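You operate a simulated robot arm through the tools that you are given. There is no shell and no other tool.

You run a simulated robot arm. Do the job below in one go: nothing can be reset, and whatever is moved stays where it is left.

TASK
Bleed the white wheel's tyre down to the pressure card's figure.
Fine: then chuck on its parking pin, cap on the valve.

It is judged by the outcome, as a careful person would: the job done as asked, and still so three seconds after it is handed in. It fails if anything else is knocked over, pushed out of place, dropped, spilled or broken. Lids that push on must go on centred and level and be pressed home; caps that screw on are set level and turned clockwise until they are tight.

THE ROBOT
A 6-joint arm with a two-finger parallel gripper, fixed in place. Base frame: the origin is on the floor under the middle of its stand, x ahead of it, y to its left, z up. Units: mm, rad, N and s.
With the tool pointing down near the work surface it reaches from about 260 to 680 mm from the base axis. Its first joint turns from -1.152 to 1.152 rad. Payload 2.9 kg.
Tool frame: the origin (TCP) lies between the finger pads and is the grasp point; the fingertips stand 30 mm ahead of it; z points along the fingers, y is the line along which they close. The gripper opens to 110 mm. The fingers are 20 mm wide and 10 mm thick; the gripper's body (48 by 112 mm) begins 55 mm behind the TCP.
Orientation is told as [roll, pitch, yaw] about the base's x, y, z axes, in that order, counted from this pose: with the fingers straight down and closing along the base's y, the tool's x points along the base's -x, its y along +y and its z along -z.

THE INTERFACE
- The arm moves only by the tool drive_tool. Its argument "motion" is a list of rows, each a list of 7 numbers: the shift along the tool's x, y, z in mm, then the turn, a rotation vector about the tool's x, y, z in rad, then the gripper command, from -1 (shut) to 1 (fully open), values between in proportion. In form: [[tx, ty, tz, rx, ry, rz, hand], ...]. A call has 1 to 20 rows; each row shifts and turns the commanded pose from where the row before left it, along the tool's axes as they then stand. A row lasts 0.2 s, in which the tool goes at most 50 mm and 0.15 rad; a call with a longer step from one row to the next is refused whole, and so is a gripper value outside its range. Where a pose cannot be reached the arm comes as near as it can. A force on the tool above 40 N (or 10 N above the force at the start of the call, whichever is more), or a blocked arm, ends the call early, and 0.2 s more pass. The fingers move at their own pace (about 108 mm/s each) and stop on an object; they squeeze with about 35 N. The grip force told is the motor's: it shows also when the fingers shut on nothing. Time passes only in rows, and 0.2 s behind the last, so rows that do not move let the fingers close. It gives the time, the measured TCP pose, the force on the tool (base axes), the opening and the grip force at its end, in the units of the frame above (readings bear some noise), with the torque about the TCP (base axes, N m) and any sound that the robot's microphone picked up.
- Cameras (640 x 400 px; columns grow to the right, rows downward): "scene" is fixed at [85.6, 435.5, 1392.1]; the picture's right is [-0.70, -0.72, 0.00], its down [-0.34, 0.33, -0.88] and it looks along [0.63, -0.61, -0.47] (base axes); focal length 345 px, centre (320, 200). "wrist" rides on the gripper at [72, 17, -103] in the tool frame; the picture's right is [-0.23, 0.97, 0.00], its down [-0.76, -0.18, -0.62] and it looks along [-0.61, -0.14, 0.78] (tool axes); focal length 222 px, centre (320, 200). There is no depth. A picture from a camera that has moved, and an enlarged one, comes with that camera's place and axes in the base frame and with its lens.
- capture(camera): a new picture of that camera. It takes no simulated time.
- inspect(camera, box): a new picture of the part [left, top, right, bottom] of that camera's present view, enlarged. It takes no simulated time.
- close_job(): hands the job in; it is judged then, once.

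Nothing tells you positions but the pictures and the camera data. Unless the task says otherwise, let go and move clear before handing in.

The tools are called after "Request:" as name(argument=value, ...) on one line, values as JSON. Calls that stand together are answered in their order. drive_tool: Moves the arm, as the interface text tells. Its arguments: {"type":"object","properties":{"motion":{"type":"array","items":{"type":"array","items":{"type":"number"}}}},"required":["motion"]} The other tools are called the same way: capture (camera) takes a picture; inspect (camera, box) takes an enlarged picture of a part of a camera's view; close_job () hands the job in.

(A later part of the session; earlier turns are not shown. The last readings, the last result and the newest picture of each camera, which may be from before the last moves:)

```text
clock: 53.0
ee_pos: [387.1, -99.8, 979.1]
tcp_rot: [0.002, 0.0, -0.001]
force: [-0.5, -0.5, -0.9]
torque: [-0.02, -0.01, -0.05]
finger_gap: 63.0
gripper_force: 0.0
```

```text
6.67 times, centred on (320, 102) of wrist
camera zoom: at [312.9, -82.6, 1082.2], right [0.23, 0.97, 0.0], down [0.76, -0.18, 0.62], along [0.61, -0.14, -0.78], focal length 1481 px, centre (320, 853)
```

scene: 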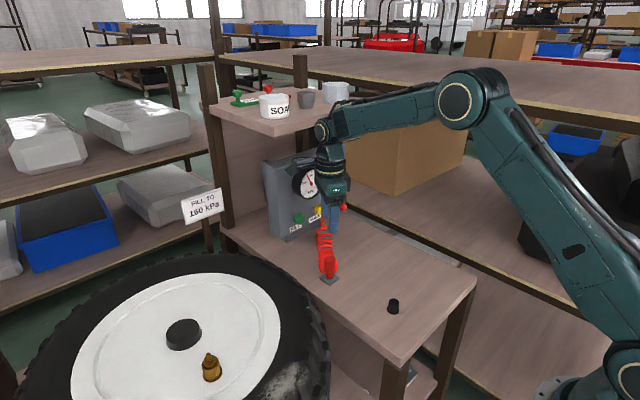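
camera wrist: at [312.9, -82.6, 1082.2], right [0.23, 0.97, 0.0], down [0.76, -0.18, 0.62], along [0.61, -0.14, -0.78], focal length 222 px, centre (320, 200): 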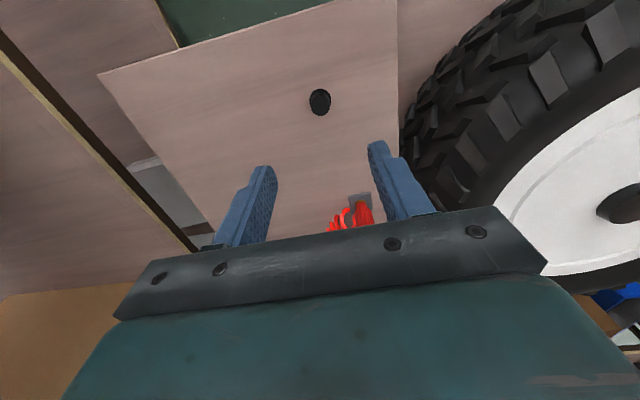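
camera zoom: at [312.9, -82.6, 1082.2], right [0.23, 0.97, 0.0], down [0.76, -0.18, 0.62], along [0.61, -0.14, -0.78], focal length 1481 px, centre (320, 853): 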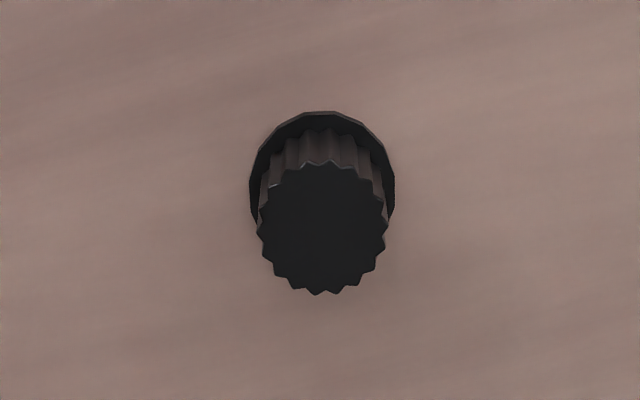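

The cap is almost exactly below the tool (about 23 mm across, top z≈816). I'll turn to a yaw where the wrist camera looks square to the scene camera, lower, and compare.

Request:
drive_tool(motion=[[0, 0, 10, 0, 0, -0.147, 0.15], [0, 0, 12, 0, 0, -0.147, 0.15], [0, 0, 12, 0, 0, -0.147, 0.15], [0, 0, 12, 0, 0, -0.147, 0.15], [0, 0, 12, 0, 0, -0.147, 0.15], [0, 0, 12, 0, 0, -0.147, 0.15], [0, 0, 10, 0, 0, -0.147, 0.15], [0, 0, 15, 0, 0, 0, 0.15], [0, 0, 15, 0, 0, 0, 0.15], [0, 0, 0, 0, 0, 0, 0.15], [0, 0, 0, 0, 0, 0, 0.15]])

Request:
capture(camera="wrist")

Request:
inspect(camera="scene", box=[370, 240, 420, 320])

Request:
inspect(camera="wrist", box=[280, 80, 360, 180])

```text
clock: 55.4
ee_pos: [388.5, -97.3, 870.1]
tcp_rot: [0.001, -0.001, 1.028]
force: [0.7, -0.2, -0.1]
torque: [0.01, 0.01, 0.0]
finger_gap: 63.0
gripper_force: 0.1
```

```text
taken
camera wrist: at [334.8, -151.6, 973.4], right [-0.72, 0.7, 0.0], down [0.54, 0.56, 0.62], along [0.44, 0.45, -0.78], focal length 222 px, centre (320, 200)
```

wrist: 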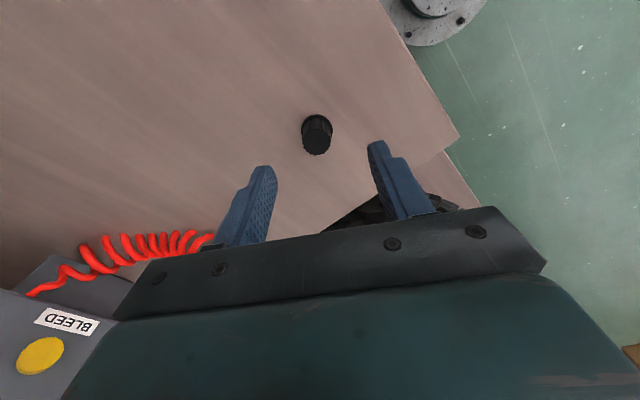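

```text
5.00 times, centred on (395, 280) of scene
camera zoom: at [85.6, 435.5, 1392.1], right [-0.7, -0.72, 0.0], down [-0.34, 0.33, -0.88], along [0.63, -0.61, -0.47], focal length 1724 px, centre (-55, -200)
```

zoom: 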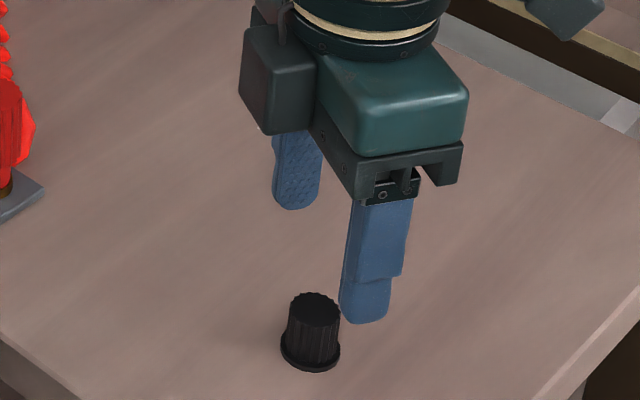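

```text
4.00 times, centred on (320, 130) of wrist
camera zoom: at [334.8, -151.6, 973.4], right [-0.72, 0.7, 0.0], down [0.54, 0.56, 0.62], along [0.44, 0.45, -0.78], focal length 888 px, centre (320, 480)
```

zoom: 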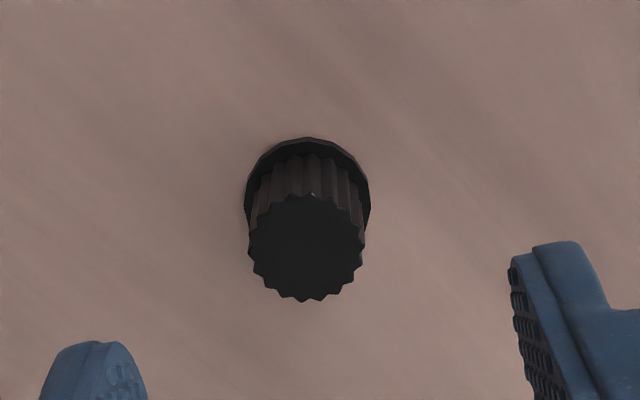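

Request:
drive_tool(motion=[[0, 0, 10, 0, 0, 0, 0.15], [0, 0, 15, 0, 0, 0, 0.15], [0, 0, 0, 0, 0, 0, 0.15], [0, 0, 0, 0, 0, 0, 0.15]])

Request:
inspect(camera="wrist", box=[280, 80, 360, 180])

Request:
inspect(camera="scene", box=[370, 250, 420, 330])

```text
clock: 56.4
ee_pos: [387.8, -99.9, 846.1]
tcp_rot: [0.001, -0.002, 1.026]
force: [-1.3, 0.1, -0.5]
torque: [0.0, 0.01, 0.05]
finger_gap: 63.2
gripper_force: 0.1
```

```text
4.00 times, centred on (320, 130) of wrist
camera zoom: at [334.9, -151.9, 948.7], right [-0.72, 0.7, 0.0], down [0.55, 0.56, 0.62], along [0.44, 0.45, -0.78], focal length 888 px, centre (320, 480)
```

zoom: 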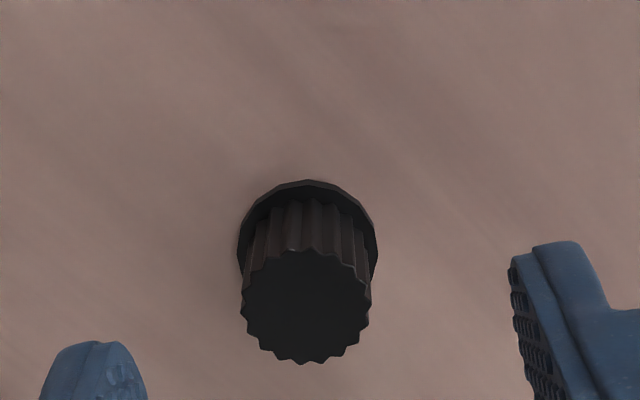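

```text
5.00 times, centred on (395, 290) of scene
camera zoom: at [85.6, 435.5, 1392.1], right [-0.7, -0.72, 0.0], down [-0.34, 0.33, -0.88], along [0.63, -0.61, -0.47], focal length 1724 px, centre (-55, -250)
```

zoom: 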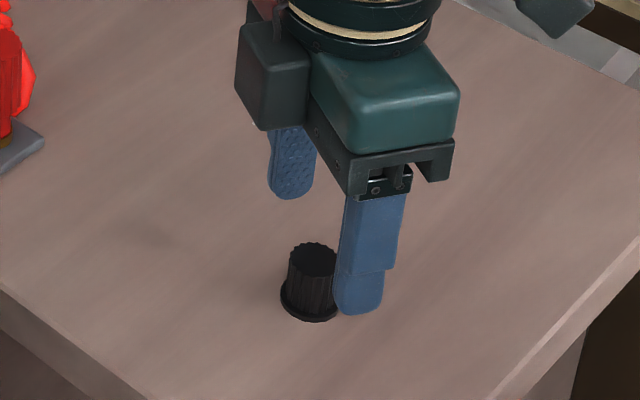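

The two cameras disagree by a few millimetres on one axis, so I'll centre the cap mechanically: lower around it, close gently once in this direction, then again at 90°.

Request:
drive_tool(motion=[[-1, -2.4, 6, 0, 0, 0, 0.15], [0, 0, 10, 0, 0, 0, 0.15], [0, 0, 8, 0, 0, 0, 0.15], [0, 0, 0, 0, 0, 0, 0.15], [0, 0, 0, 0, 0, 0, 0.15]])

Request:
inspect(camera="wrist", box=[270, 90, 370, 220])

Request:
inspect(camera="scene", box=[370, 260, 420, 330])

```text
clock: 57.6
ee_pos: [390.8, -99.8, 820.9]
tcp_rot: [0.001, -0.002, 1.027]
force: [0.8, -0.2, 0.3]
torque: [0.01, 0.01, 0.0]
finger_gap: 63.5
gripper_force: 0.1
```

```text
3.08 times, centred on (320, 155) of wrist
camera zoom: at [337.0, -152.9, 924.5], right [-0.72, 0.7, 0.0], down [0.55, 0.56, 0.62], along [0.44, 0.45, -0.78], focal length 684 px, centre (320, 338)
```

zoom: 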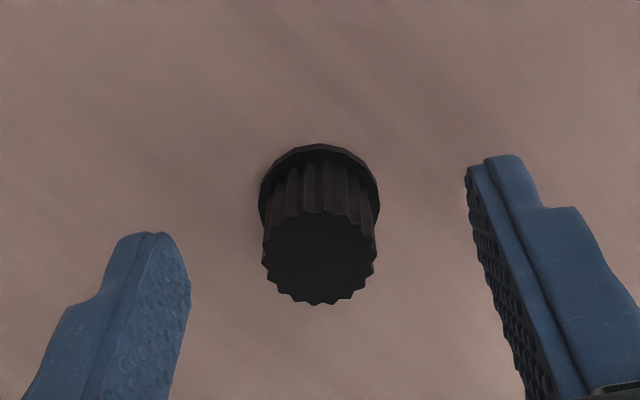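

```text
5.71 times, centred on (395, 295) of scene
camera zoom: at [85.6, 435.5, 1392.1], right [-0.7, -0.72, 0.0], down [-0.34, 0.33, -0.88], along [0.63, -0.61, -0.47], focal length 1970 px, centre (-109, -343)
```

zoom: 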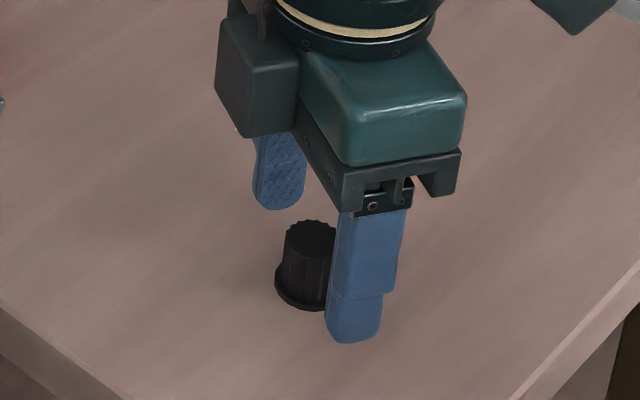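

Consistent now: bench z≈772, cap top z≈802, cap about 1.5 mm off in one axis. I'll nudge, lower a bit more, and close on the cap.

Request:
drive_tool(motion=[[-1.5, 0, 4, 0, 0, 0, 0.15], [0, 0, 4, 0, 0, 0, 0.15], [0, 0, 0, 0, 0, 0, 0.15], [0, 0, 0, 0, 0, 0, -0.4], [0, 0, 0, 0, 0, 0, -0.7], [0, 0, 0, 0, 0, 0, -0.7], [0, 0, 0, 0, 0, 0, -0.7]])

Request:
inspect(camera="wrist", box=[270, 90, 370, 220])

Request:
inspect(camera="scene", box=[370, 260, 420, 330])

```text
clock: 59.2
ee_pos: [391.6, -99.8, 813.6]
tcp_rot: [0.0, 0.0, 1.029]
force: [-0.4, 0.7, 1.5]
torque: [0.01, 0.07, 0.02]
finger_gap: 22.6
gripper_force: 35.2
```

```text
3.08 times, centred on (320, 155) of wrist
camera zoom: at [338.6, -152.5, 916.5], right [-0.72, 0.7, 0.0], down [0.54, 0.56, 0.62], along [0.44, 0.45, -0.78], focal length 684 px, centre (320, 338)
```

zoom: 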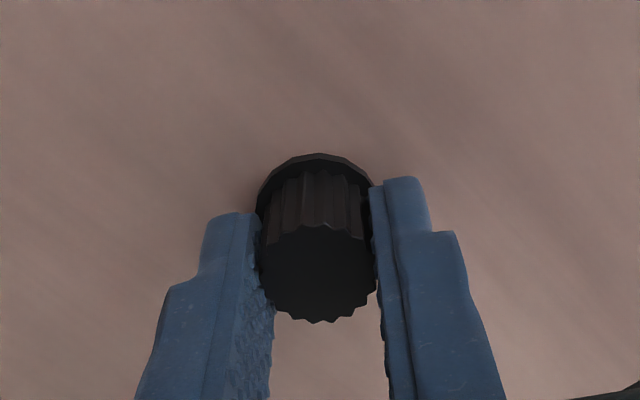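

```text
5.71 times, centred on (395, 295) of scene
camera zoom: at [85.6, 435.5, 1392.1], right [-0.7, -0.72, 0.0], down [-0.34, 0.33, -0.88], along [0.63, -0.61, -0.47], focal length 1970 px, centre (-109, -343)
```

zoom: 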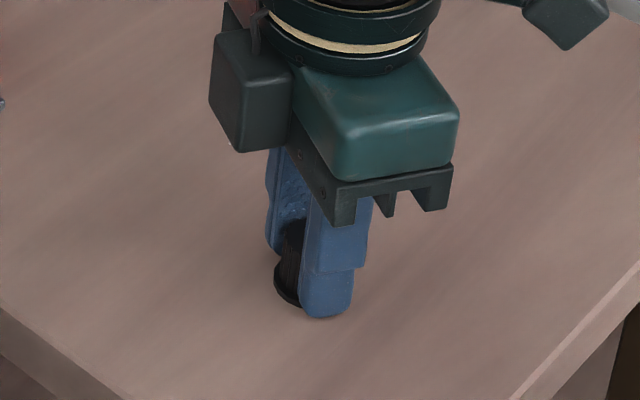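

Gripped at 22.6 mm and centred to within about a millimetre. For a true centre I'll open, turn 90°, close again, so the cap is squared up on the tool axis both ways.

Request:
drive_tool(motion=[[0, 0, 0, 0, 0, 0, -0.2], [0, 0, 0, 0, 0, 0, 0], [0, 0, 0, 0, 0, 0.15, 0], [0, 0, 0, 0, 0, 0.15, 0], [0, 0, 0, 0, 0, 0.15, 0], [0, 0, 0, 0, 0, 0.15, 0], [0, 0, 0, 0, 0, 0.15, 0], [0, 0, 0, 0, 0, 0.15, 0], [0, 0, 0, 0, 0, 0.15, 0], [0, 0, 0, 0, 0, 0.15, 0], [0, 0, 0, 0, 0, 0.15, 0], [0, 0, 0, 0, 0, 0.15, 0], [0, 0, 0, 0, 0, 0.07, 0], [0, 0, 0, 0, 0, 0, 0], [0, 0, 0, 0, 0, 0, -0.4], [0, 0, 0, 0, 0, 0, -0.8], [0, 0, 0, 0, 0, 0, -0.8]])

Request:
inspect(camera="wrist", box=[270, 90, 370, 220])

Request:
inspect(camera="scene", box=[370, 260, 420, 330])

```text
clock: 62.8
ee_pos: [390.7, -99.7, 813.4]
tcp_rot: [0.002, 0.0, -0.541]
force: [-0.3, 0.4, 0.0]
torque: [-0.02, -0.03, -0.01]
finger_gap: 23.2
gripper_force: 35.4
```

```text
3.08 times, centred on (320, 155) of wrist
camera zoom: at [337.0, -47.6, 917.5], right [0.7, 0.72, 0.0], down [0.56, -0.55, 0.62], along [0.45, -0.43, -0.78], focal length 684 px, centre (320, 338)
```

zoom: 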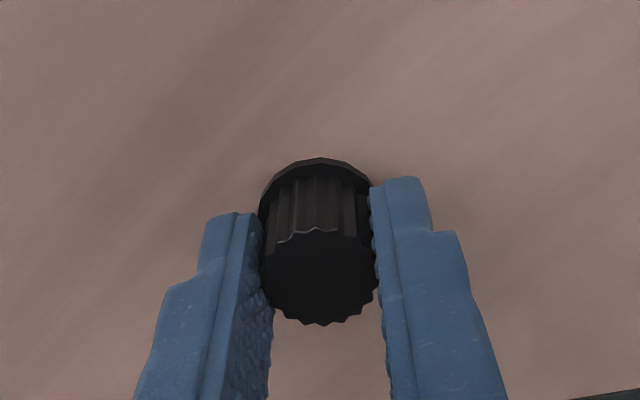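

```text
5.71 times, centred on (395, 295) of scene
camera zoom: at [85.6, 435.5, 1392.1], right [-0.7, -0.72, 0.0], down [-0.34, 0.33, -0.88], along [0.63, -0.61, -0.47], focal length 1970 px, centre (-109, -343)
```

zoom: 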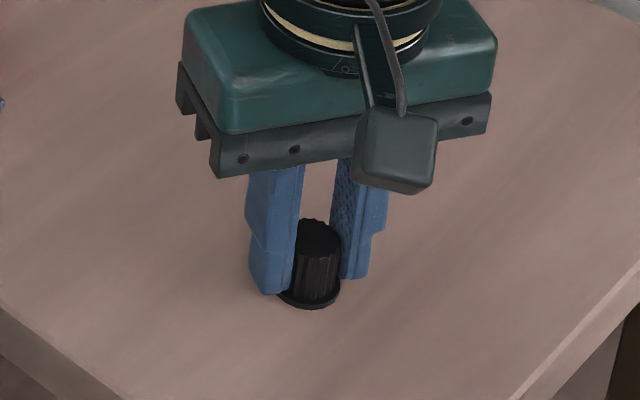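

The cap is centred on the tool axis both ways now. I'll grip fully and lift it clear.

Request:
drive_tool(motion=[[0, 0, 0, 0, 0, 0, -1], [0, 0, 0, 0, 0, 0, -1], [0, 0, -5, 0, 0, 0, -1], [0, 0, -15, 0, 0, 0, -1], [0, 0, -30, 0, 0, 0, -1], [0, 0, -40, 0, 0, 0, -1], [0, 0, -40, 0, 0, 0, -1], [0, 0, -40, 0, 0, 0, -1], [0, 0, -17, 0, 0, 0, -1], [0, 0, 0, 0, 0, 0, -1]])

Request:
capture(camera="wrist")

Request:
inspect(camera="scene", box=[350, 150, 430, 250])

```text
clock: 65.0
ee_pos: [392.9, -97.8, 1001.3]
tcp_rot: [0.003, 0.0, -0.541]
force: [-0.3, 0.0, -0.3]
torque: [-0.03, -0.02, -0.03]
finger_gap: 22.8
gripper_force: 34.9
```

```text
taken
camera wrist: at [338.5, -44.9, 1104.9], right [0.7, 0.72, 0.0], down [0.56, -0.55, 0.62], along [0.45, -0.43, -0.78], focal length 222 px, centre (320, 200)
```

wrist: 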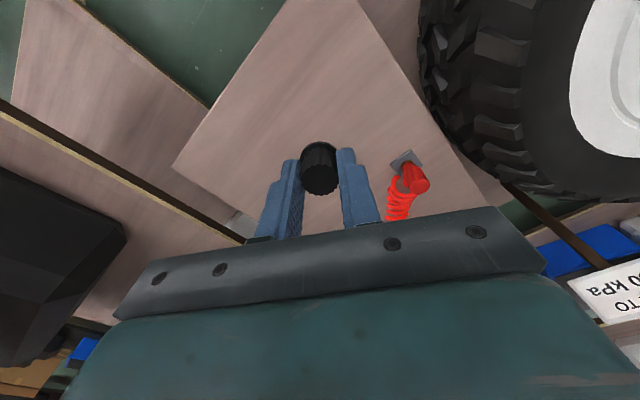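

```text
4.00 times, centred on (390, 200) of scene
camera zoom: at [85.6, 435.5, 1392.1], right [-0.7, -0.72, 0.0], down [-0.34, 0.33, -0.88], along [0.63, -0.61, -0.47], focal length 1379 px, centre (40, 200)
```

zoom: 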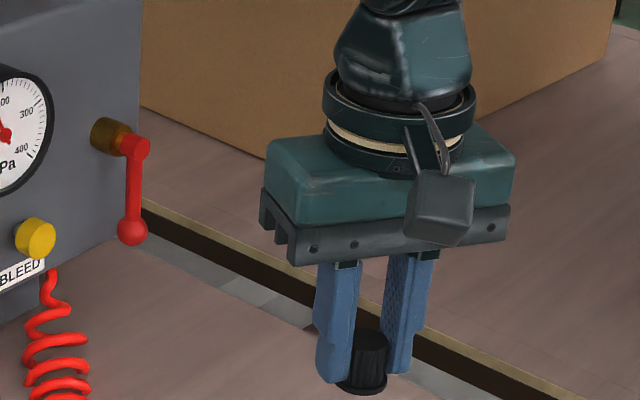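

Cap is in hand, level. I'll turn to the alignment yaw and carry it over above the valve.

Request:
drive_tool(motion=[[0, 0, 0, 0, 0, -0.15, -1], [0, 0, 0, 0, 0, -0.15, -1], [0, 0, 0, 0, 0, -0.15, -1], [0, 0, 0, 0, 0, -0.15, -1], [0, 0, 0, 0, 0, -0.15, -1], [0, 0, 0, 0, 0, -0.15, -1], [0, 0, 0, 0, 0, -0.15, -1], [0, 0, 0, 0, 0, -0.15, -1], [0, 0, 0, 0, 0, -0.15, -1], [0, 0, 0, 0, 0, -0.15, -1], [0, 0, 0, 0, 0, -0.07, -1]])

Request:
drive_tool(motion=[[-20, 5.7, 0, 0, 0, 0, -1], [-38, 10.9, 0, 0, 0, 0, -1], [-38, 10.9, 0, 0, 0, 0, -1], [-38, 10.9, 0, 0, 0, 0, -1], [-38, 10.9, 0, 0, 0, 0, -1], [-38, 10.9, 0, 0, 0, 0, -1], [-38, 10.9, 0, 0, 0, 0, -1], [-38, 10.9, 0, 0, 0, 0, -1], [-38, 10.9, 0, 0, 0, 0, -1], [-38, 10.9, 0, 0, 0, 0, -1], [-26, 7.4, 0, 0, 0, 0, -1], [-6, 2, 0, 0, 0, 0, -1], [0, 0, 0, 0, 0, 0, -1]])

Request:
capture(camera="wrist")

Request:
capture(camera="scene")

```text
clock: 67.4
ee_pos: [390.9, -99.9, 1001.8]
tcp_rot: [-0.001, -0.001, 1.03]
force: [0.6, 0.4, -0.3]
torque: [0.02, -0.04, -0.01]
finger_gap: 23.0
gripper_force: 35.3
```

```text
clock: 70.2
ee_pos: [498.7, 298.1, 1000.2]
tcp_rot: [0.0, -0.002, 1.028]
force: [-0.8, 0.5, -0.2]
torque: [0.01, 0.03, 0.01]
finger_gap: 23.0
gripper_force: 35.3
```

```text
taken
camera wrist: at [445.1, 244.6, 1104.2], right [-0.72, 0.7, 0.0], down [0.55, 0.56, 0.62], along [0.44, 0.45, -0.78], focal length 222 px, centre (320, 200)
```

wrist: 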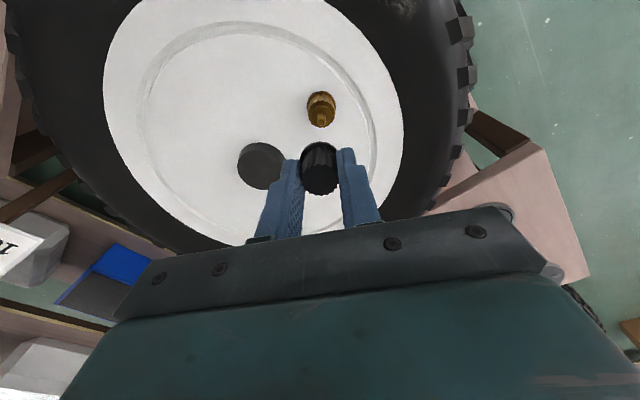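

```text
taken
```

scene: 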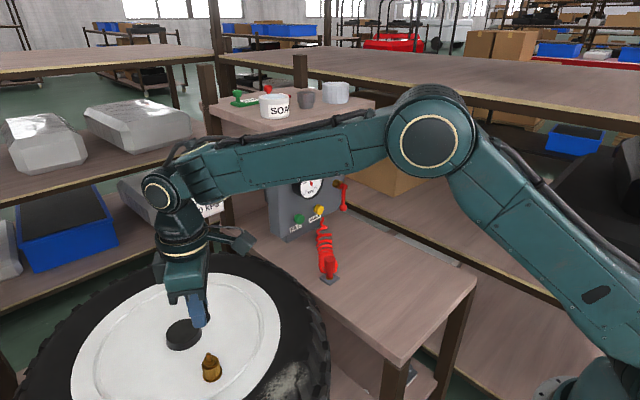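

Request:
inspect(camera="wrist", box=[280, 70, 360, 200])

Request:
inspect(camera="scene", box=[170, 290, 250, 390])

Request:
inspect(camera="wrist", box=[300, 80, 342, 135])

```text
3.08 times, centred on (320, 135) of wrist
camera zoom: at [445.1, 244.6, 1104.2], right [-0.72, 0.7, 0.0], down [0.55, 0.56, 0.62], along [0.44, 0.45, -0.78], focal length 684 px, centre (320, 400)
```

zoom: 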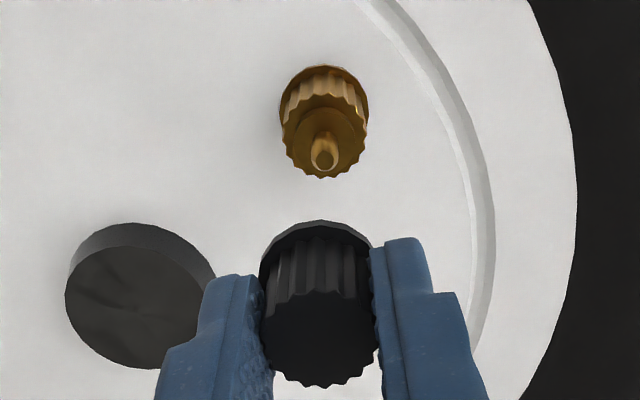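

```text
4.00 times, centred on (210, 340) of scene
camera zoom: at [85.6, 435.5, 1392.1], right [-0.7, -0.72, 0.0], down [-0.34, 0.33, -0.88], along [0.63, -0.61, -0.47], focal length 1379 px, centre (760, -360)
```

zoom: 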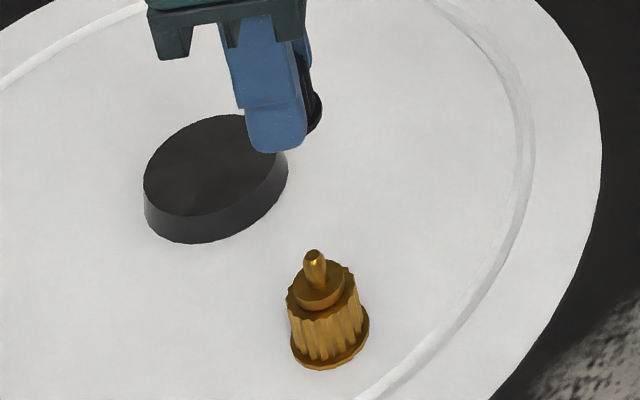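

```text
7.27 times, centred on (321, 108) of wrist
camera zoom: at [445.1, 244.6, 1104.2], right [-0.72, 0.7, 0.0], down [0.55, 0.56, 0.62], along [0.44, 0.45, -0.78], focal length 1615 px, centre (313, 873)
```

zoom: 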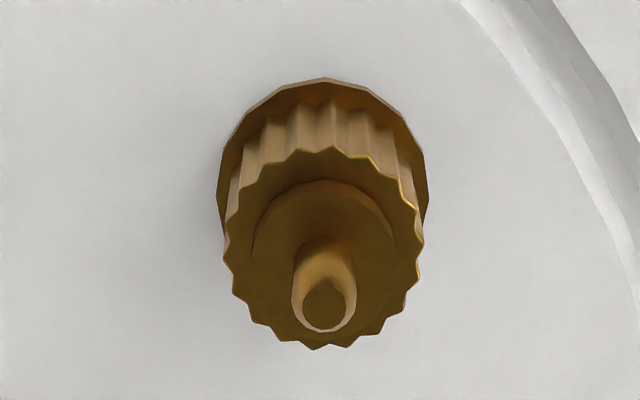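

The valve sits about 1–1.5 mm off the tool axis each way. I'll correct that and lower to just above the stem for a final alignment check.

Request:
drive_tool(motion=[[1.2, 1.6, 0, 0, 0, 0, -1], [0, 0, 15, 0, 0, 0, -1], [0, 0, 15, 0, 0, 0, -1], [0, 0, 15, 0, 0, 0, -1], [0, 0, 0, 0, 0, 0, -1], [0, 0, 0, 0, 0, 0, -1]])

Request:
inspect(camera="wrist", box=[280, 70, 360, 200])

Request:
inspect(camera="scene", box=[180, 310, 240, 390])

Request:
inspect(camera="wrist", box=[295, 90, 345, 150])

```text
clock: 71.6
ee_pos: [493.5, 297.9, 955.7]
tcp_rot: [0.0, -0.002, 1.027]
force: [0.8, -0.1, 0.2]
torque: [0.01, 0.02, 0.0]
finger_gap: 23.4
gripper_force: 35.2
```

```text
3.08 times, centred on (320, 135) of wrist
camera zoom: at [440.7, 245.0, 1058.6], right [-0.72, 0.7, 0.0], down [0.54, 0.56, 0.62], along [0.44, 0.45, -0.78], focal length 684 px, centre (320, 400)
```

zoom: 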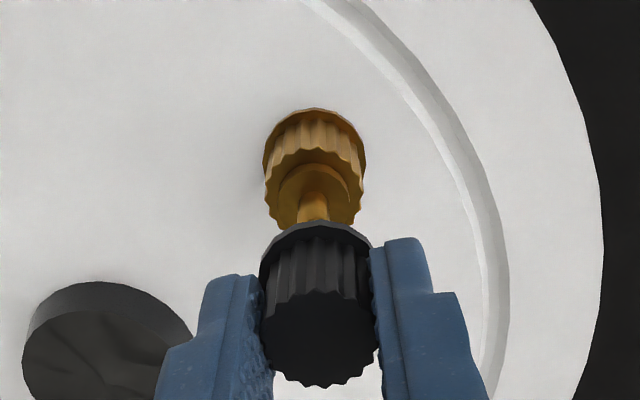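

```text
5.00 times, centred on (210, 350) of scene
camera zoom: at [85.6, 435.5, 1392.1], right [-0.7, -0.72, 0.0], down [-0.34, 0.33, -0.88], along [0.63, -0.61, -0.47], focal length 1724 px, centre (870, -550)
```

zoom: 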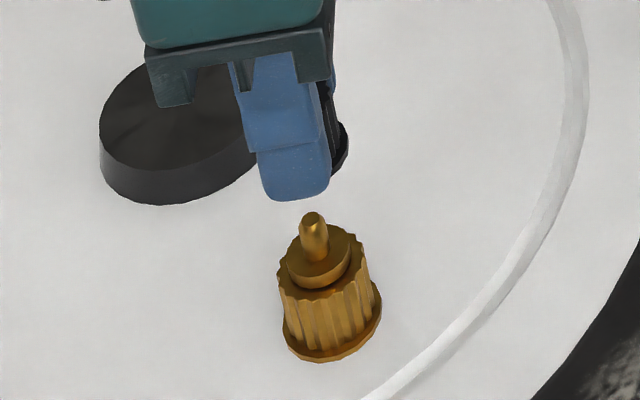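

```text
6.67 times, centred on (320, 120) of wrist
camera zoom: at [440.7, 245.0, 1058.6], right [-0.72, 0.7, 0.0], down [0.54, 0.56, 0.62], along [0.44, 0.45, -0.78], focal length 1481 px, centre (320, 733)
```

zoom: 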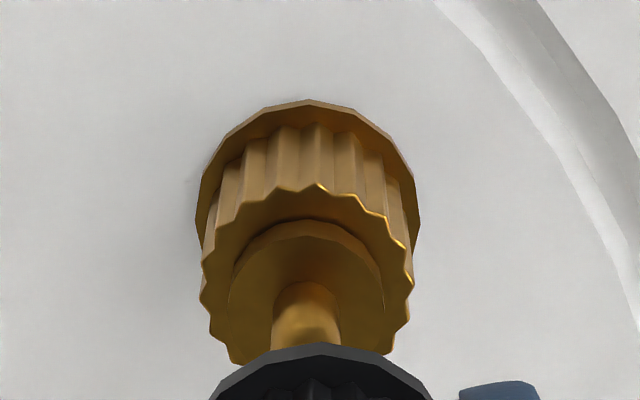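

Now slightly over-corrected (the arm was still settling before). I'll nudge back about 2 mm in each axis and let it settle.

Request:
drive_tool(motion=[[-2.0, -1.9, 0, 0, 0, 0, -1], [0, 0, 5, 0, 0, 0, -1], [0, 0, 5, 0, 0, 0, -1], [0, 0, 0, 0, 0, 0, -1], [0, 0, 0, 0, 0, 0, -1], [0, 0, 0, 0, 0, 0, -1]])

Request:
inspect(camera="scene", box=[180, 310, 240, 390])

Request:
inspect(camera="wrist", box=[295, 90, 345, 150])

```text
clock: 73.0
ee_pos: [496.4, 298.9, 946.5]
tcp_rot: [0.0, -0.001, 1.029]
force: [-0.1, 0.5, -1.6]
torque: [0.0, -0.01, 0.03]
finger_gap: 23.0
gripper_force: 35.1
```

```text
5.00 times, centred on (210, 350) of scene
camera zoom: at [85.6, 435.5, 1392.1], right [-0.7, -0.72, 0.0], down [-0.34, 0.33, -0.88], along [0.63, -0.61, -0.47], focal length 1724 px, centre (870, -550)
```

zoom: 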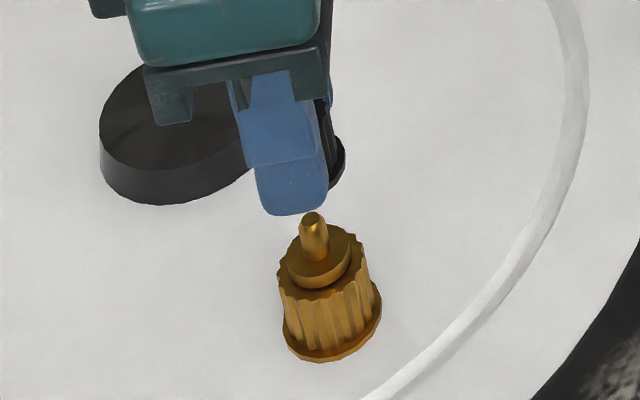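

```text
6.67 times, centred on (320, 120) of wrist
camera zoom: at [444.0, 245.8, 1049.4], right [-0.72, 0.7, 0.0], down [0.55, 0.56, 0.62], along [0.44, 0.45, -0.78], focal length 1481 px, centre (320, 733)
```

zoom: 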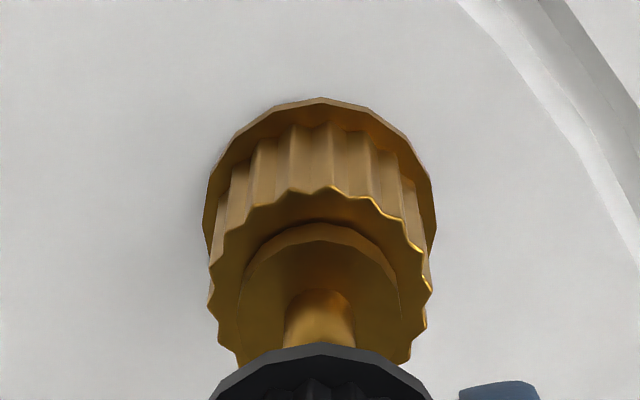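

Request:
inspect(camera="scene", box=[188, 328, 224, 376])

```text
8.33 times, centred on (206, 352) of scene
camera zoom: at [85.6, 435.5, 1392.1], right [-0.7, -0.72, 0.0], down [-0.34, 0.33, -0.88], along [0.63, -0.61, -0.47], focal length 2873 px, centre (1270, -1067)
```

zoom: 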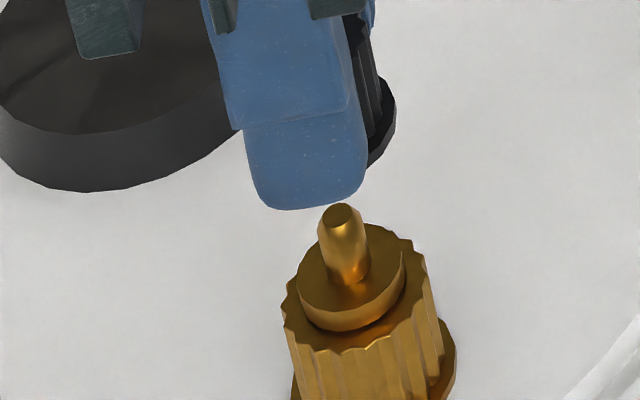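

The cap's lower rim is level with the fingertips (about 23 mm above the stem tip), and the tool needs about 1 mm more along one axis. I'll correct and lower to just above the stem.

Request:
drive_tool(motion=[[1.0, 0, 0, 0, 0, 0, -1], [0, 0, 6, 0, 0, 0, -1], [0, 0, 6, 0, 0, 0, -1], [0, 0, 4, 0, 0, 0, -1], [0, 0, 0, 0, 0, 0, -1], [0, 0, 0, 0, 0, 0, -1]])

Request:
inspect(camera="scene", box=[188, 328, 224, 376])

Request:
inspect(camera="wrist", box=[295, 90, 345, 150])

```text
clock: 74.4
ee_pos: [497.0, 297.9, 929.7]
tcp_rot: [0.0, -0.001, 1.028]
force: [-0.3, -0.8, -0.6]
torque: [0.0, -0.01, 0.03]
finger_gap: 23.1
gripper_force: 35.4
```

```text
8.33 times, centred on (206, 352) of scene
camera zoom: at [85.6, 435.5, 1392.1], right [-0.7, -0.72, 0.0], down [-0.34, 0.33, -0.88], along [0.63, -0.61, -0.47], focal length 2873 px, centre (1270, -1067)
```

zoom: 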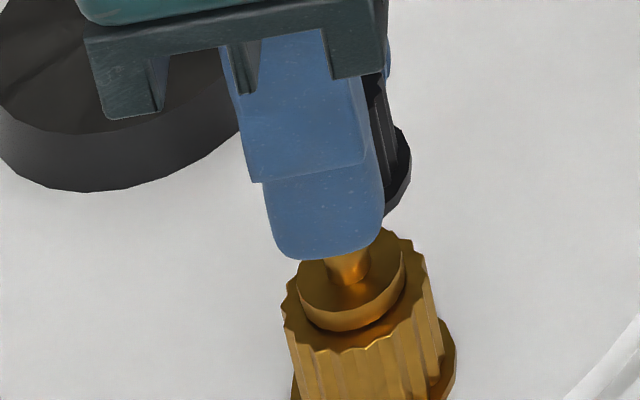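

```text
6.67 times, centred on (320, 120) of wrist
camera zoom: at [445.2, 244.3, 1032.4], right [-0.72, 0.7, 0.0], down [0.55, 0.56, 0.62], along [0.44, 0.45, -0.78], focal length 1481 px, centre (320, 733)
```

zoom: 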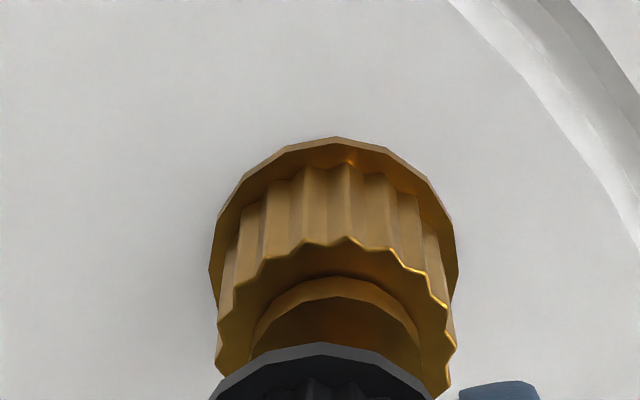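

Request:
drive_tool(motion=[[0, 0, 0, 0, 0, 0, -1], [0, 0, 0, 0, 0, 0, -1], [0, 0, 0, 0, 0, 0, -1], [0, 0, 0, 0, 0, 0, -1]])

Request:
inspect(camera="wrist", box=[295, 90, 345, 150])

Request:
inspect(camera="scene", box=[188, 328, 224, 376])

```text
clock: 75.4
ee_pos: [497.6, 297.8, 929.2]
tcp_rot: [0.001, -0.001, 1.029]
force: [0.6, -0.7, -0.1]
torque: [0.0, 0.02, 0.02]
finger_gap: 22.9
gripper_force: 35.1
```

```text
6.67 times, centred on (320, 120) of wrist
camera zoom: at [445.2, 244.3, 1032.5], right [-0.72, 0.7, 0.0], down [0.55, 0.56, 0.62], along [0.44, 0.45, -0.78], focal length 1481 px, centre (320, 733)
```

zoom: 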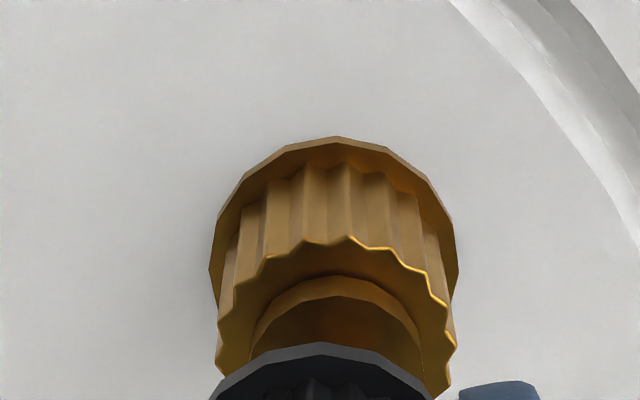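

```text
8.33 times, centred on (206, 352) of scene
camera zoom: at [85.6, 435.5, 1392.1], right [-0.7, -0.72, 0.0], down [-0.34, 0.33, -0.88], along [0.63, -0.61, -0.47], focal length 2873 px, centre (1270, -1067)
```

zoom: 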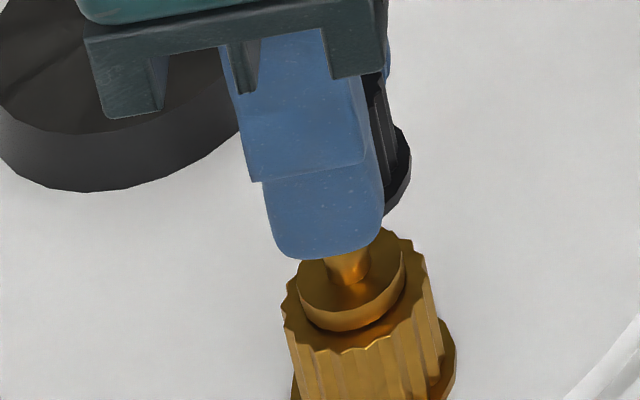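

The wrist camera's reported pose is exact, so I can triangulate properly: the valve axis is at (497.1, 300.0), and the tool is at (496.9, 297.2). I'll correct by about 2.4 mm and verify.

Request:
drive_tool(motion=[[-2.0, 1.3, 0, 0, 0, 0, -1], [0, 0, 0, 0, 0, 0, -1], [0, 0, 0, 0, 0, 0, -1], [0, 0, 0, 0, 0, 0, -1]])

Request:
inspect(camera="wrist", box=[295, 90, 345, 150])

Request:
inspect(camera="scene", box=[188, 328, 224, 376])

```text
clock: 76.4
ee_pos: [497.5, 298.3, 930.0]
tcp_rot: [0.0, 0.0, 1.028]
force: [0.4, 0.8, -0.6]
torque: [0.0, 0.0, 0.01]
finger_gap: 23.2
gripper_force: 35.5
```

```text
6.67 times, centred on (320, 120) of wrist
camera zoom: at [444.1, 246.5, 1032.8], right [-0.72, 0.7, 0.0], down [0.54, 0.56, 0.62], along [0.44, 0.45, -0.78], focal length 1481 px, centre (320, 733)
```

zoom: 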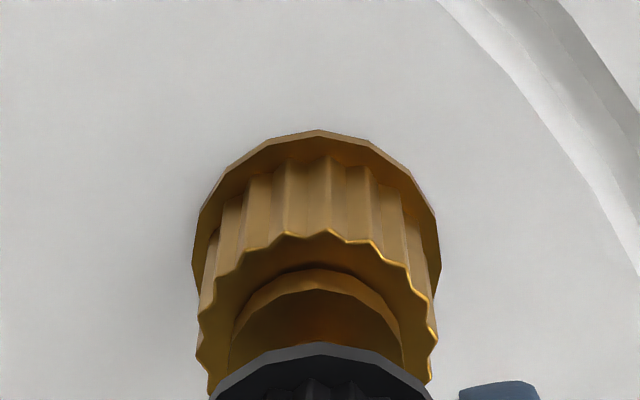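

```text
8.33 times, centred on (206, 352) of scene
camera zoom: at [85.6, 435.5, 1392.1], right [-0.7, -0.72, 0.0], down [-0.34, 0.33, -0.88], along [0.63, -0.61, -0.47], focal length 2873 px, centre (1270, -1067)
```

zoom: 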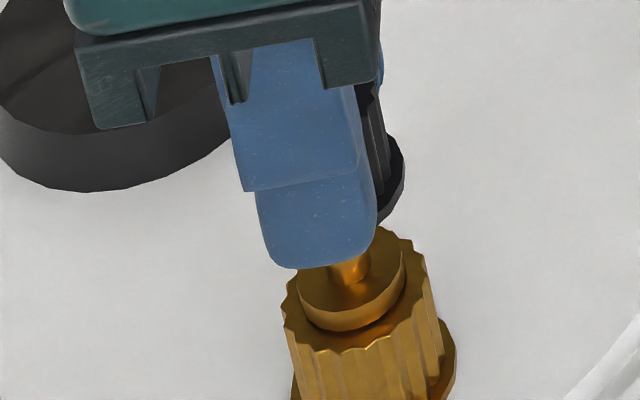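

Request:
drive_tool(motion=[[-0.7, -0.75, 0, 0, 0, 0, -1], [0, 0, 3, 0, 0, 0, -1], [0, 0, 0, 0, 0, 0, -1], [0, 0, 0, 0, 0, 0, -1], [0, 0, 0, 0, 0, 0, -1]])

Request:
inspect(camera="wrist", box=[295, 90, 345, 150])

Request:
inspect(camera="scene", box=[188, 328, 224, 376])

```text
clock: 77.6
ee_pos: [497.8, 299.8, 927.3]
tcp_rot: [0.0, -0.002, 1.028]
force: [0.8, 0.3, -0.5]
torque: [0.01, 0.01, -0.01]
finger_gap: 22.9
gripper_force: 35.5
```

```text
6.67 times, centred on (320, 120) of wrist
camera zoom: at [445.5, 246.1, 1030.3], right [-0.72, 0.7, 0.0], down [0.55, 0.56, 0.62], along [0.44, 0.45, -0.78], focal length 1481 px, centre (320, 733)
```

zoom: 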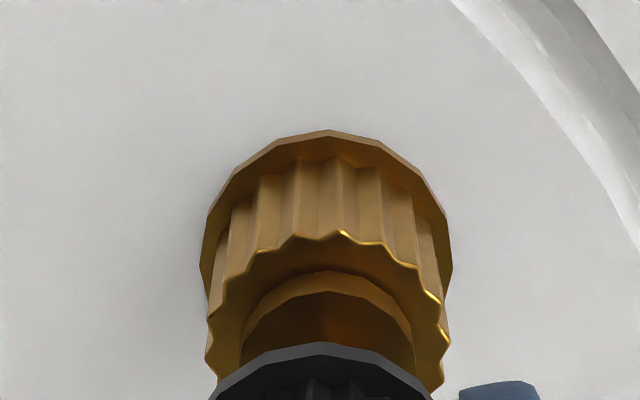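

```text
8.33 times, centred on (206, 352) of scene
camera zoom: at [85.6, 435.5, 1392.1], right [-0.7, -0.72, 0.0], down [-0.34, 0.33, -0.88], along [0.63, -0.61, -0.47], focal length 2873 px, centre (1270, -1067)
```

zoom: 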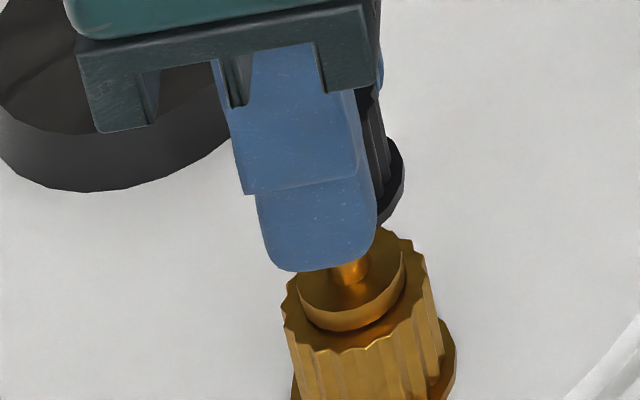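

Within half a millimetre. One last small nudge, then lower the cap over the stem while watching forces.

Request:
drive_tool(motion=[[-0.5, 0.5, 0, 0, 0, 0, -1], [0, 0, 3, 0, 0, 0, -1], [0, 0, 3, 0, 0, 0, -1], [0, 0, 0, 0, 0, 0, -1]])

Request:
inspect(camera="wrist", box=[295, 90, 345, 150])

Request:
inspect(camera="scene", box=[188, 328, 224, 376])

```text
clock: 78.6
ee_pos: [496.9, 299.9, 921.7]
tcp_rot: [0.0, -0.002, 1.027]
force: [0.6, -0.3, -0.6]
torque: [0.01, 0.01, 0.0]
finger_gap: 23.2
gripper_force: 35.2
```

```text
6.67 times, centred on (320, 120) of wrist
camera zoom: at [444.7, 247.1, 1024.7], right [-0.72, 0.7, 0.0], down [0.55, 0.56, 0.62], along [0.44, 0.45, -0.78], focal length 1481 px, centre (320, 733)
```

zoom: 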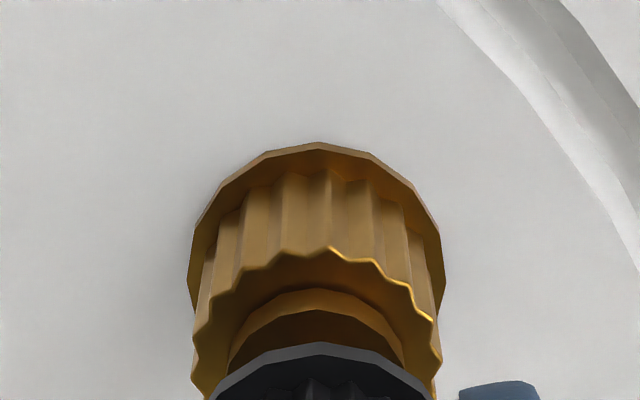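

```text
8.33 times, centred on (206, 352) of scene
camera zoom: at [85.6, 435.5, 1392.1], right [-0.7, -0.72, 0.0], down [-0.34, 0.33, -0.88], along [0.63, -0.61, -0.47], focal length 2873 px, centre (1270, -1067)
```

zoom: 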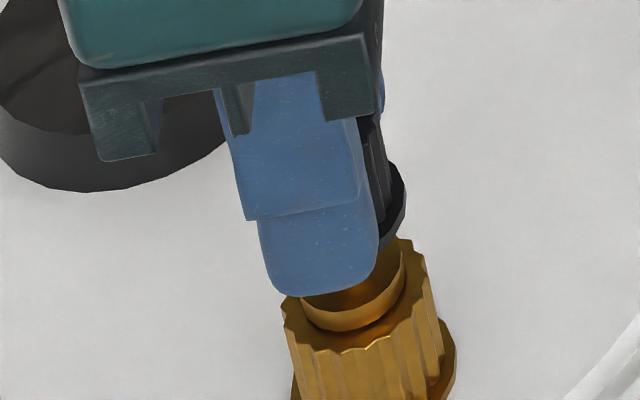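

Request:
drive_tool(motion=[[0, -0.45, 2, 0, 0, 0, -1], [0, 0, 2, 0, 0, 0, -1], [0, 0, 2, 0, 0, 0, -1], [0, 0, 0, 0, 0, 0, -1]])

Request:
inspect(camera="wrist", box=[295, 90, 345, 150])

```text
clock: 79.6
ee_pos: [499.3, 299.1, 915.4]
tcp_rot: [-0.001, -0.001, 1.028]
force: [0.1, -0.1, 0.0]
torque: [0.01, 0.0, -0.02]
finger_gap: 23.3
gripper_force: 35.0
```

```text
6.67 times, centred on (320, 120) of wrist
camera zoom: at [446.1, 246.1, 1018.9], right [-0.72, 0.7, 0.0], down [0.55, 0.56, 0.62], along [0.44, 0.45, -0.78], focal length 1481 px, centre (320, 733)
```

zoom: 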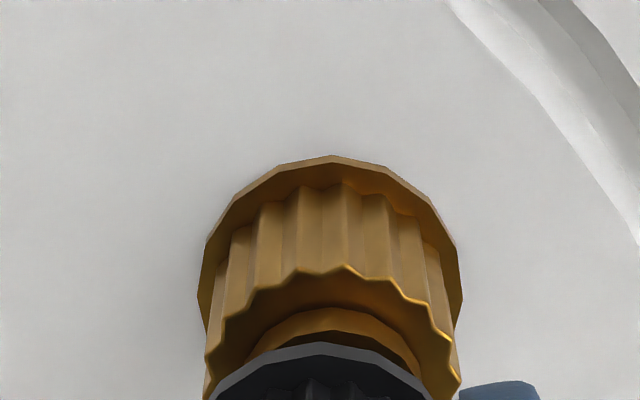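

The stem is already inside the cap with no contact force. A small re-centre, then lower until it touches the seat.

Request:
drive_tool(motion=[[0, 0.8, 0, 0, 0, 0, -1], [0, 0, 2, 0, 0, 0, -1], [0, 0, 2, 0, 0, 0, -1], [0, 0, 0, 0, 0, 0, -1]])

Request:
inspect(camera="wrist", box=[295, 90, 345, 150])

Request:
inspect(camera="scene", box=[188, 328, 224, 376])

```text
clock: 80.6
ee_pos: [497.2, 298.7, 910.9]
tcp_rot: [0.001, -0.001, 1.029]
force: [-0.4, -0.1, -0.1]
torque: [-0.01, 0.0, 0.0]
finger_gap: 23.3
gripper_force: 34.7
```

```text
6.67 times, centred on (320, 120) of wrist
camera zoom: at [444.9, 246.8, 1013.9], right [-0.72, 0.7, 0.0], down [0.55, 0.56, 0.62], along [0.44, 0.45, -0.78], focal length 1481 px, centre (320, 733)
```

zoom: 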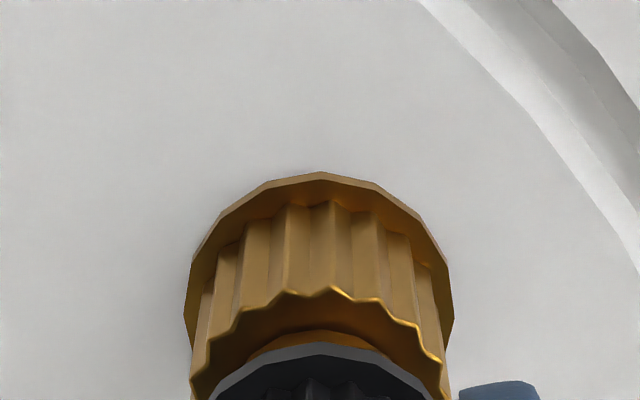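

```text
8.33 times, centred on (206, 352) of scene
camera zoom: at [85.6, 435.5, 1392.1], right [-0.7, -0.72, 0.0], down [-0.34, 0.33, -0.88], along [0.63, -0.61, -0.47], focal length 2873 px, centre (1270, -1067)
```

zoom: 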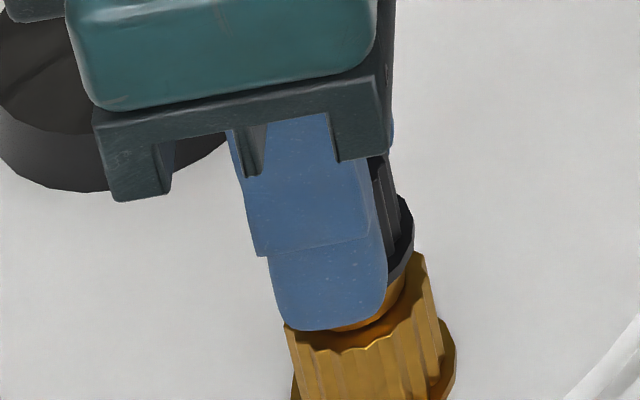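

Well centred (496.6, 299.7). Continue lowering in small steps.

Request:
drive_tool(motion=[[0, 0, 2, 0, 0, 0, -1], [0, 0, 2, 0, 0, 0, -1], [0, 0, 0, 0, 0, 0, -1]])

Request:
inspect(camera="wrist", box=[295, 90, 345, 150])

Request:
inspect(camera="scene", box=[188, 328, 224, 376])

```text
clock: 81.4
ee_pos: [498.9, 299.2, 908.4]
tcp_rot: [0.0, 0.0, 1.028]
force: [0.1, -2.4, -0.4]
torque: [-0.15, -0.03, -0.02]
finger_gap: 23.1
gripper_force: 34.8
```

```text
6.67 times, centred on (320, 120) of wrist
camera zoom: at [445.0, 246.8, 1010.7], right [-0.72, 0.7, 0.0], down [0.55, 0.56, 0.62], along [0.44, 0.45, -0.78], focal length 1481 px, centre (320, 733)
```

zoom: 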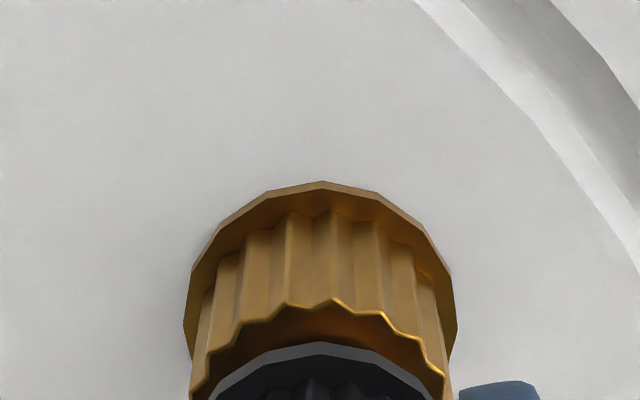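

```text
8.33 times, centred on (206, 352) of scene
camera zoom: at [85.6, 435.4, 1392.1], right [-0.7, -0.72, 0.0], down [-0.34, 0.33, -0.88], along [0.63, -0.61, -0.47], focal length 2873 px, centre (1270, -1067)
```

zoom: 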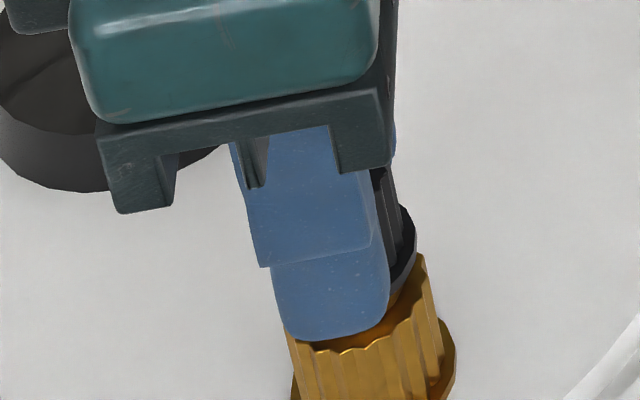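

Request:
drive_tool(motion=[[0, 0, 1.5, 0, 0, 0, -1], [0, 0, 1.5, 0, 0, 0, -1], [0, 0, 0, 0, 0, 0, -1]])

Request:
inspect(camera="wrist", box=[295, 90, 345, 150])

```text
clock: 82.2
ee_pos: [498.1, 299.9, 906.1]
tcp_rot: [0.001, 0.0, 1.027]
force: [-13.9, -12.5, 18.4]
torque: [-0.41, 0.4, 0.0]
finger_gap: 23.2
gripper_force: 34.7
```

```text
6.67 times, centred on (320, 120) of wrist
camera zoom: at [445.2, 246.8, 1008.9], right [-0.72, 0.7, 0.0], down [0.55, 0.56, 0.62], along [0.43, 0.45, -0.78], focal length 1481 px, centre (320, 733)
```

zoom: 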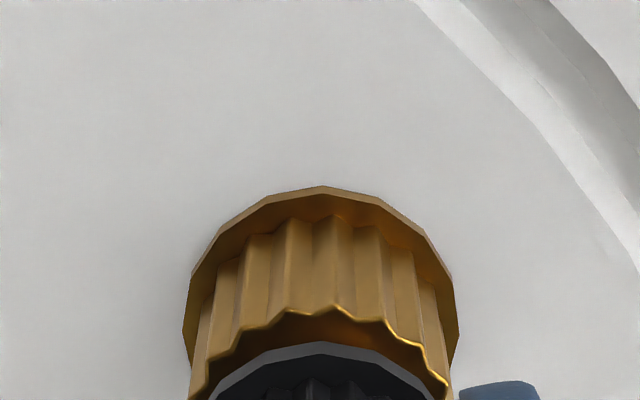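

Contact with a side force towards (-x, -y): the cap is catching one edge. I'll lift 2 mm, shift about 1 mm that way, and come down again.

Request:
drive_tool(motion=[[0, 0, -2, 0, 0, 0, -1], [0.8, 0.2, 0, 0, 0, 0, -1], [0, 0, 0, 0, 0, 0, -1]])

Request:
inspect(camera="wrist", box=[295, 90, 345, 150])

Request:
inspect(camera="scene", box=[188, 328, 224, 376])

```text
clock: 83.0
ee_pos: [497.9, 299.4, 907.7]
tcp_rot: [0.0, -0.002, 1.028]
force: [-5.6, -5.7, 9.0]
torque: [-0.24, 0.25, -0.05]
finger_gap: 23.3
gripper_force: 35.1
```

```text
6.67 times, centred on (320, 120) of wrist
camera zoom: at [445.0, 246.6, 1009.5], right [-0.72, 0.7, 0.0], down [0.54, 0.56, 0.63], along [0.44, 0.45, -0.78], focal length 1481 px, centre (320, 733)
```

zoom: 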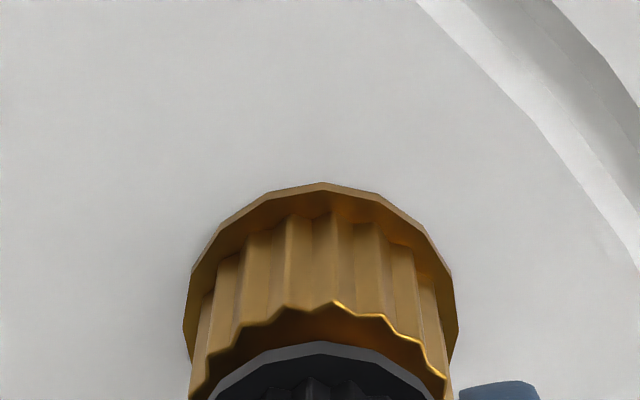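

```text
8.33 times, centred on (206, 352) of scene
camera zoom: at [85.3, 435.3, 1392.2], right [-0.7, -0.72, 0.0], down [-0.34, 0.33, -0.88], along [0.63, -0.61, -0.47], focal length 2873 px, centre (1270, -1067)
```

zoom: 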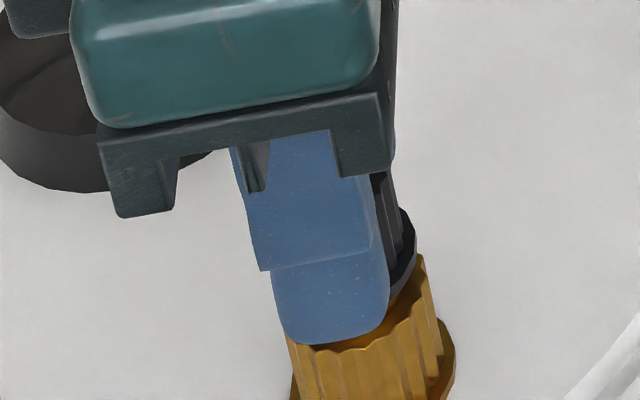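

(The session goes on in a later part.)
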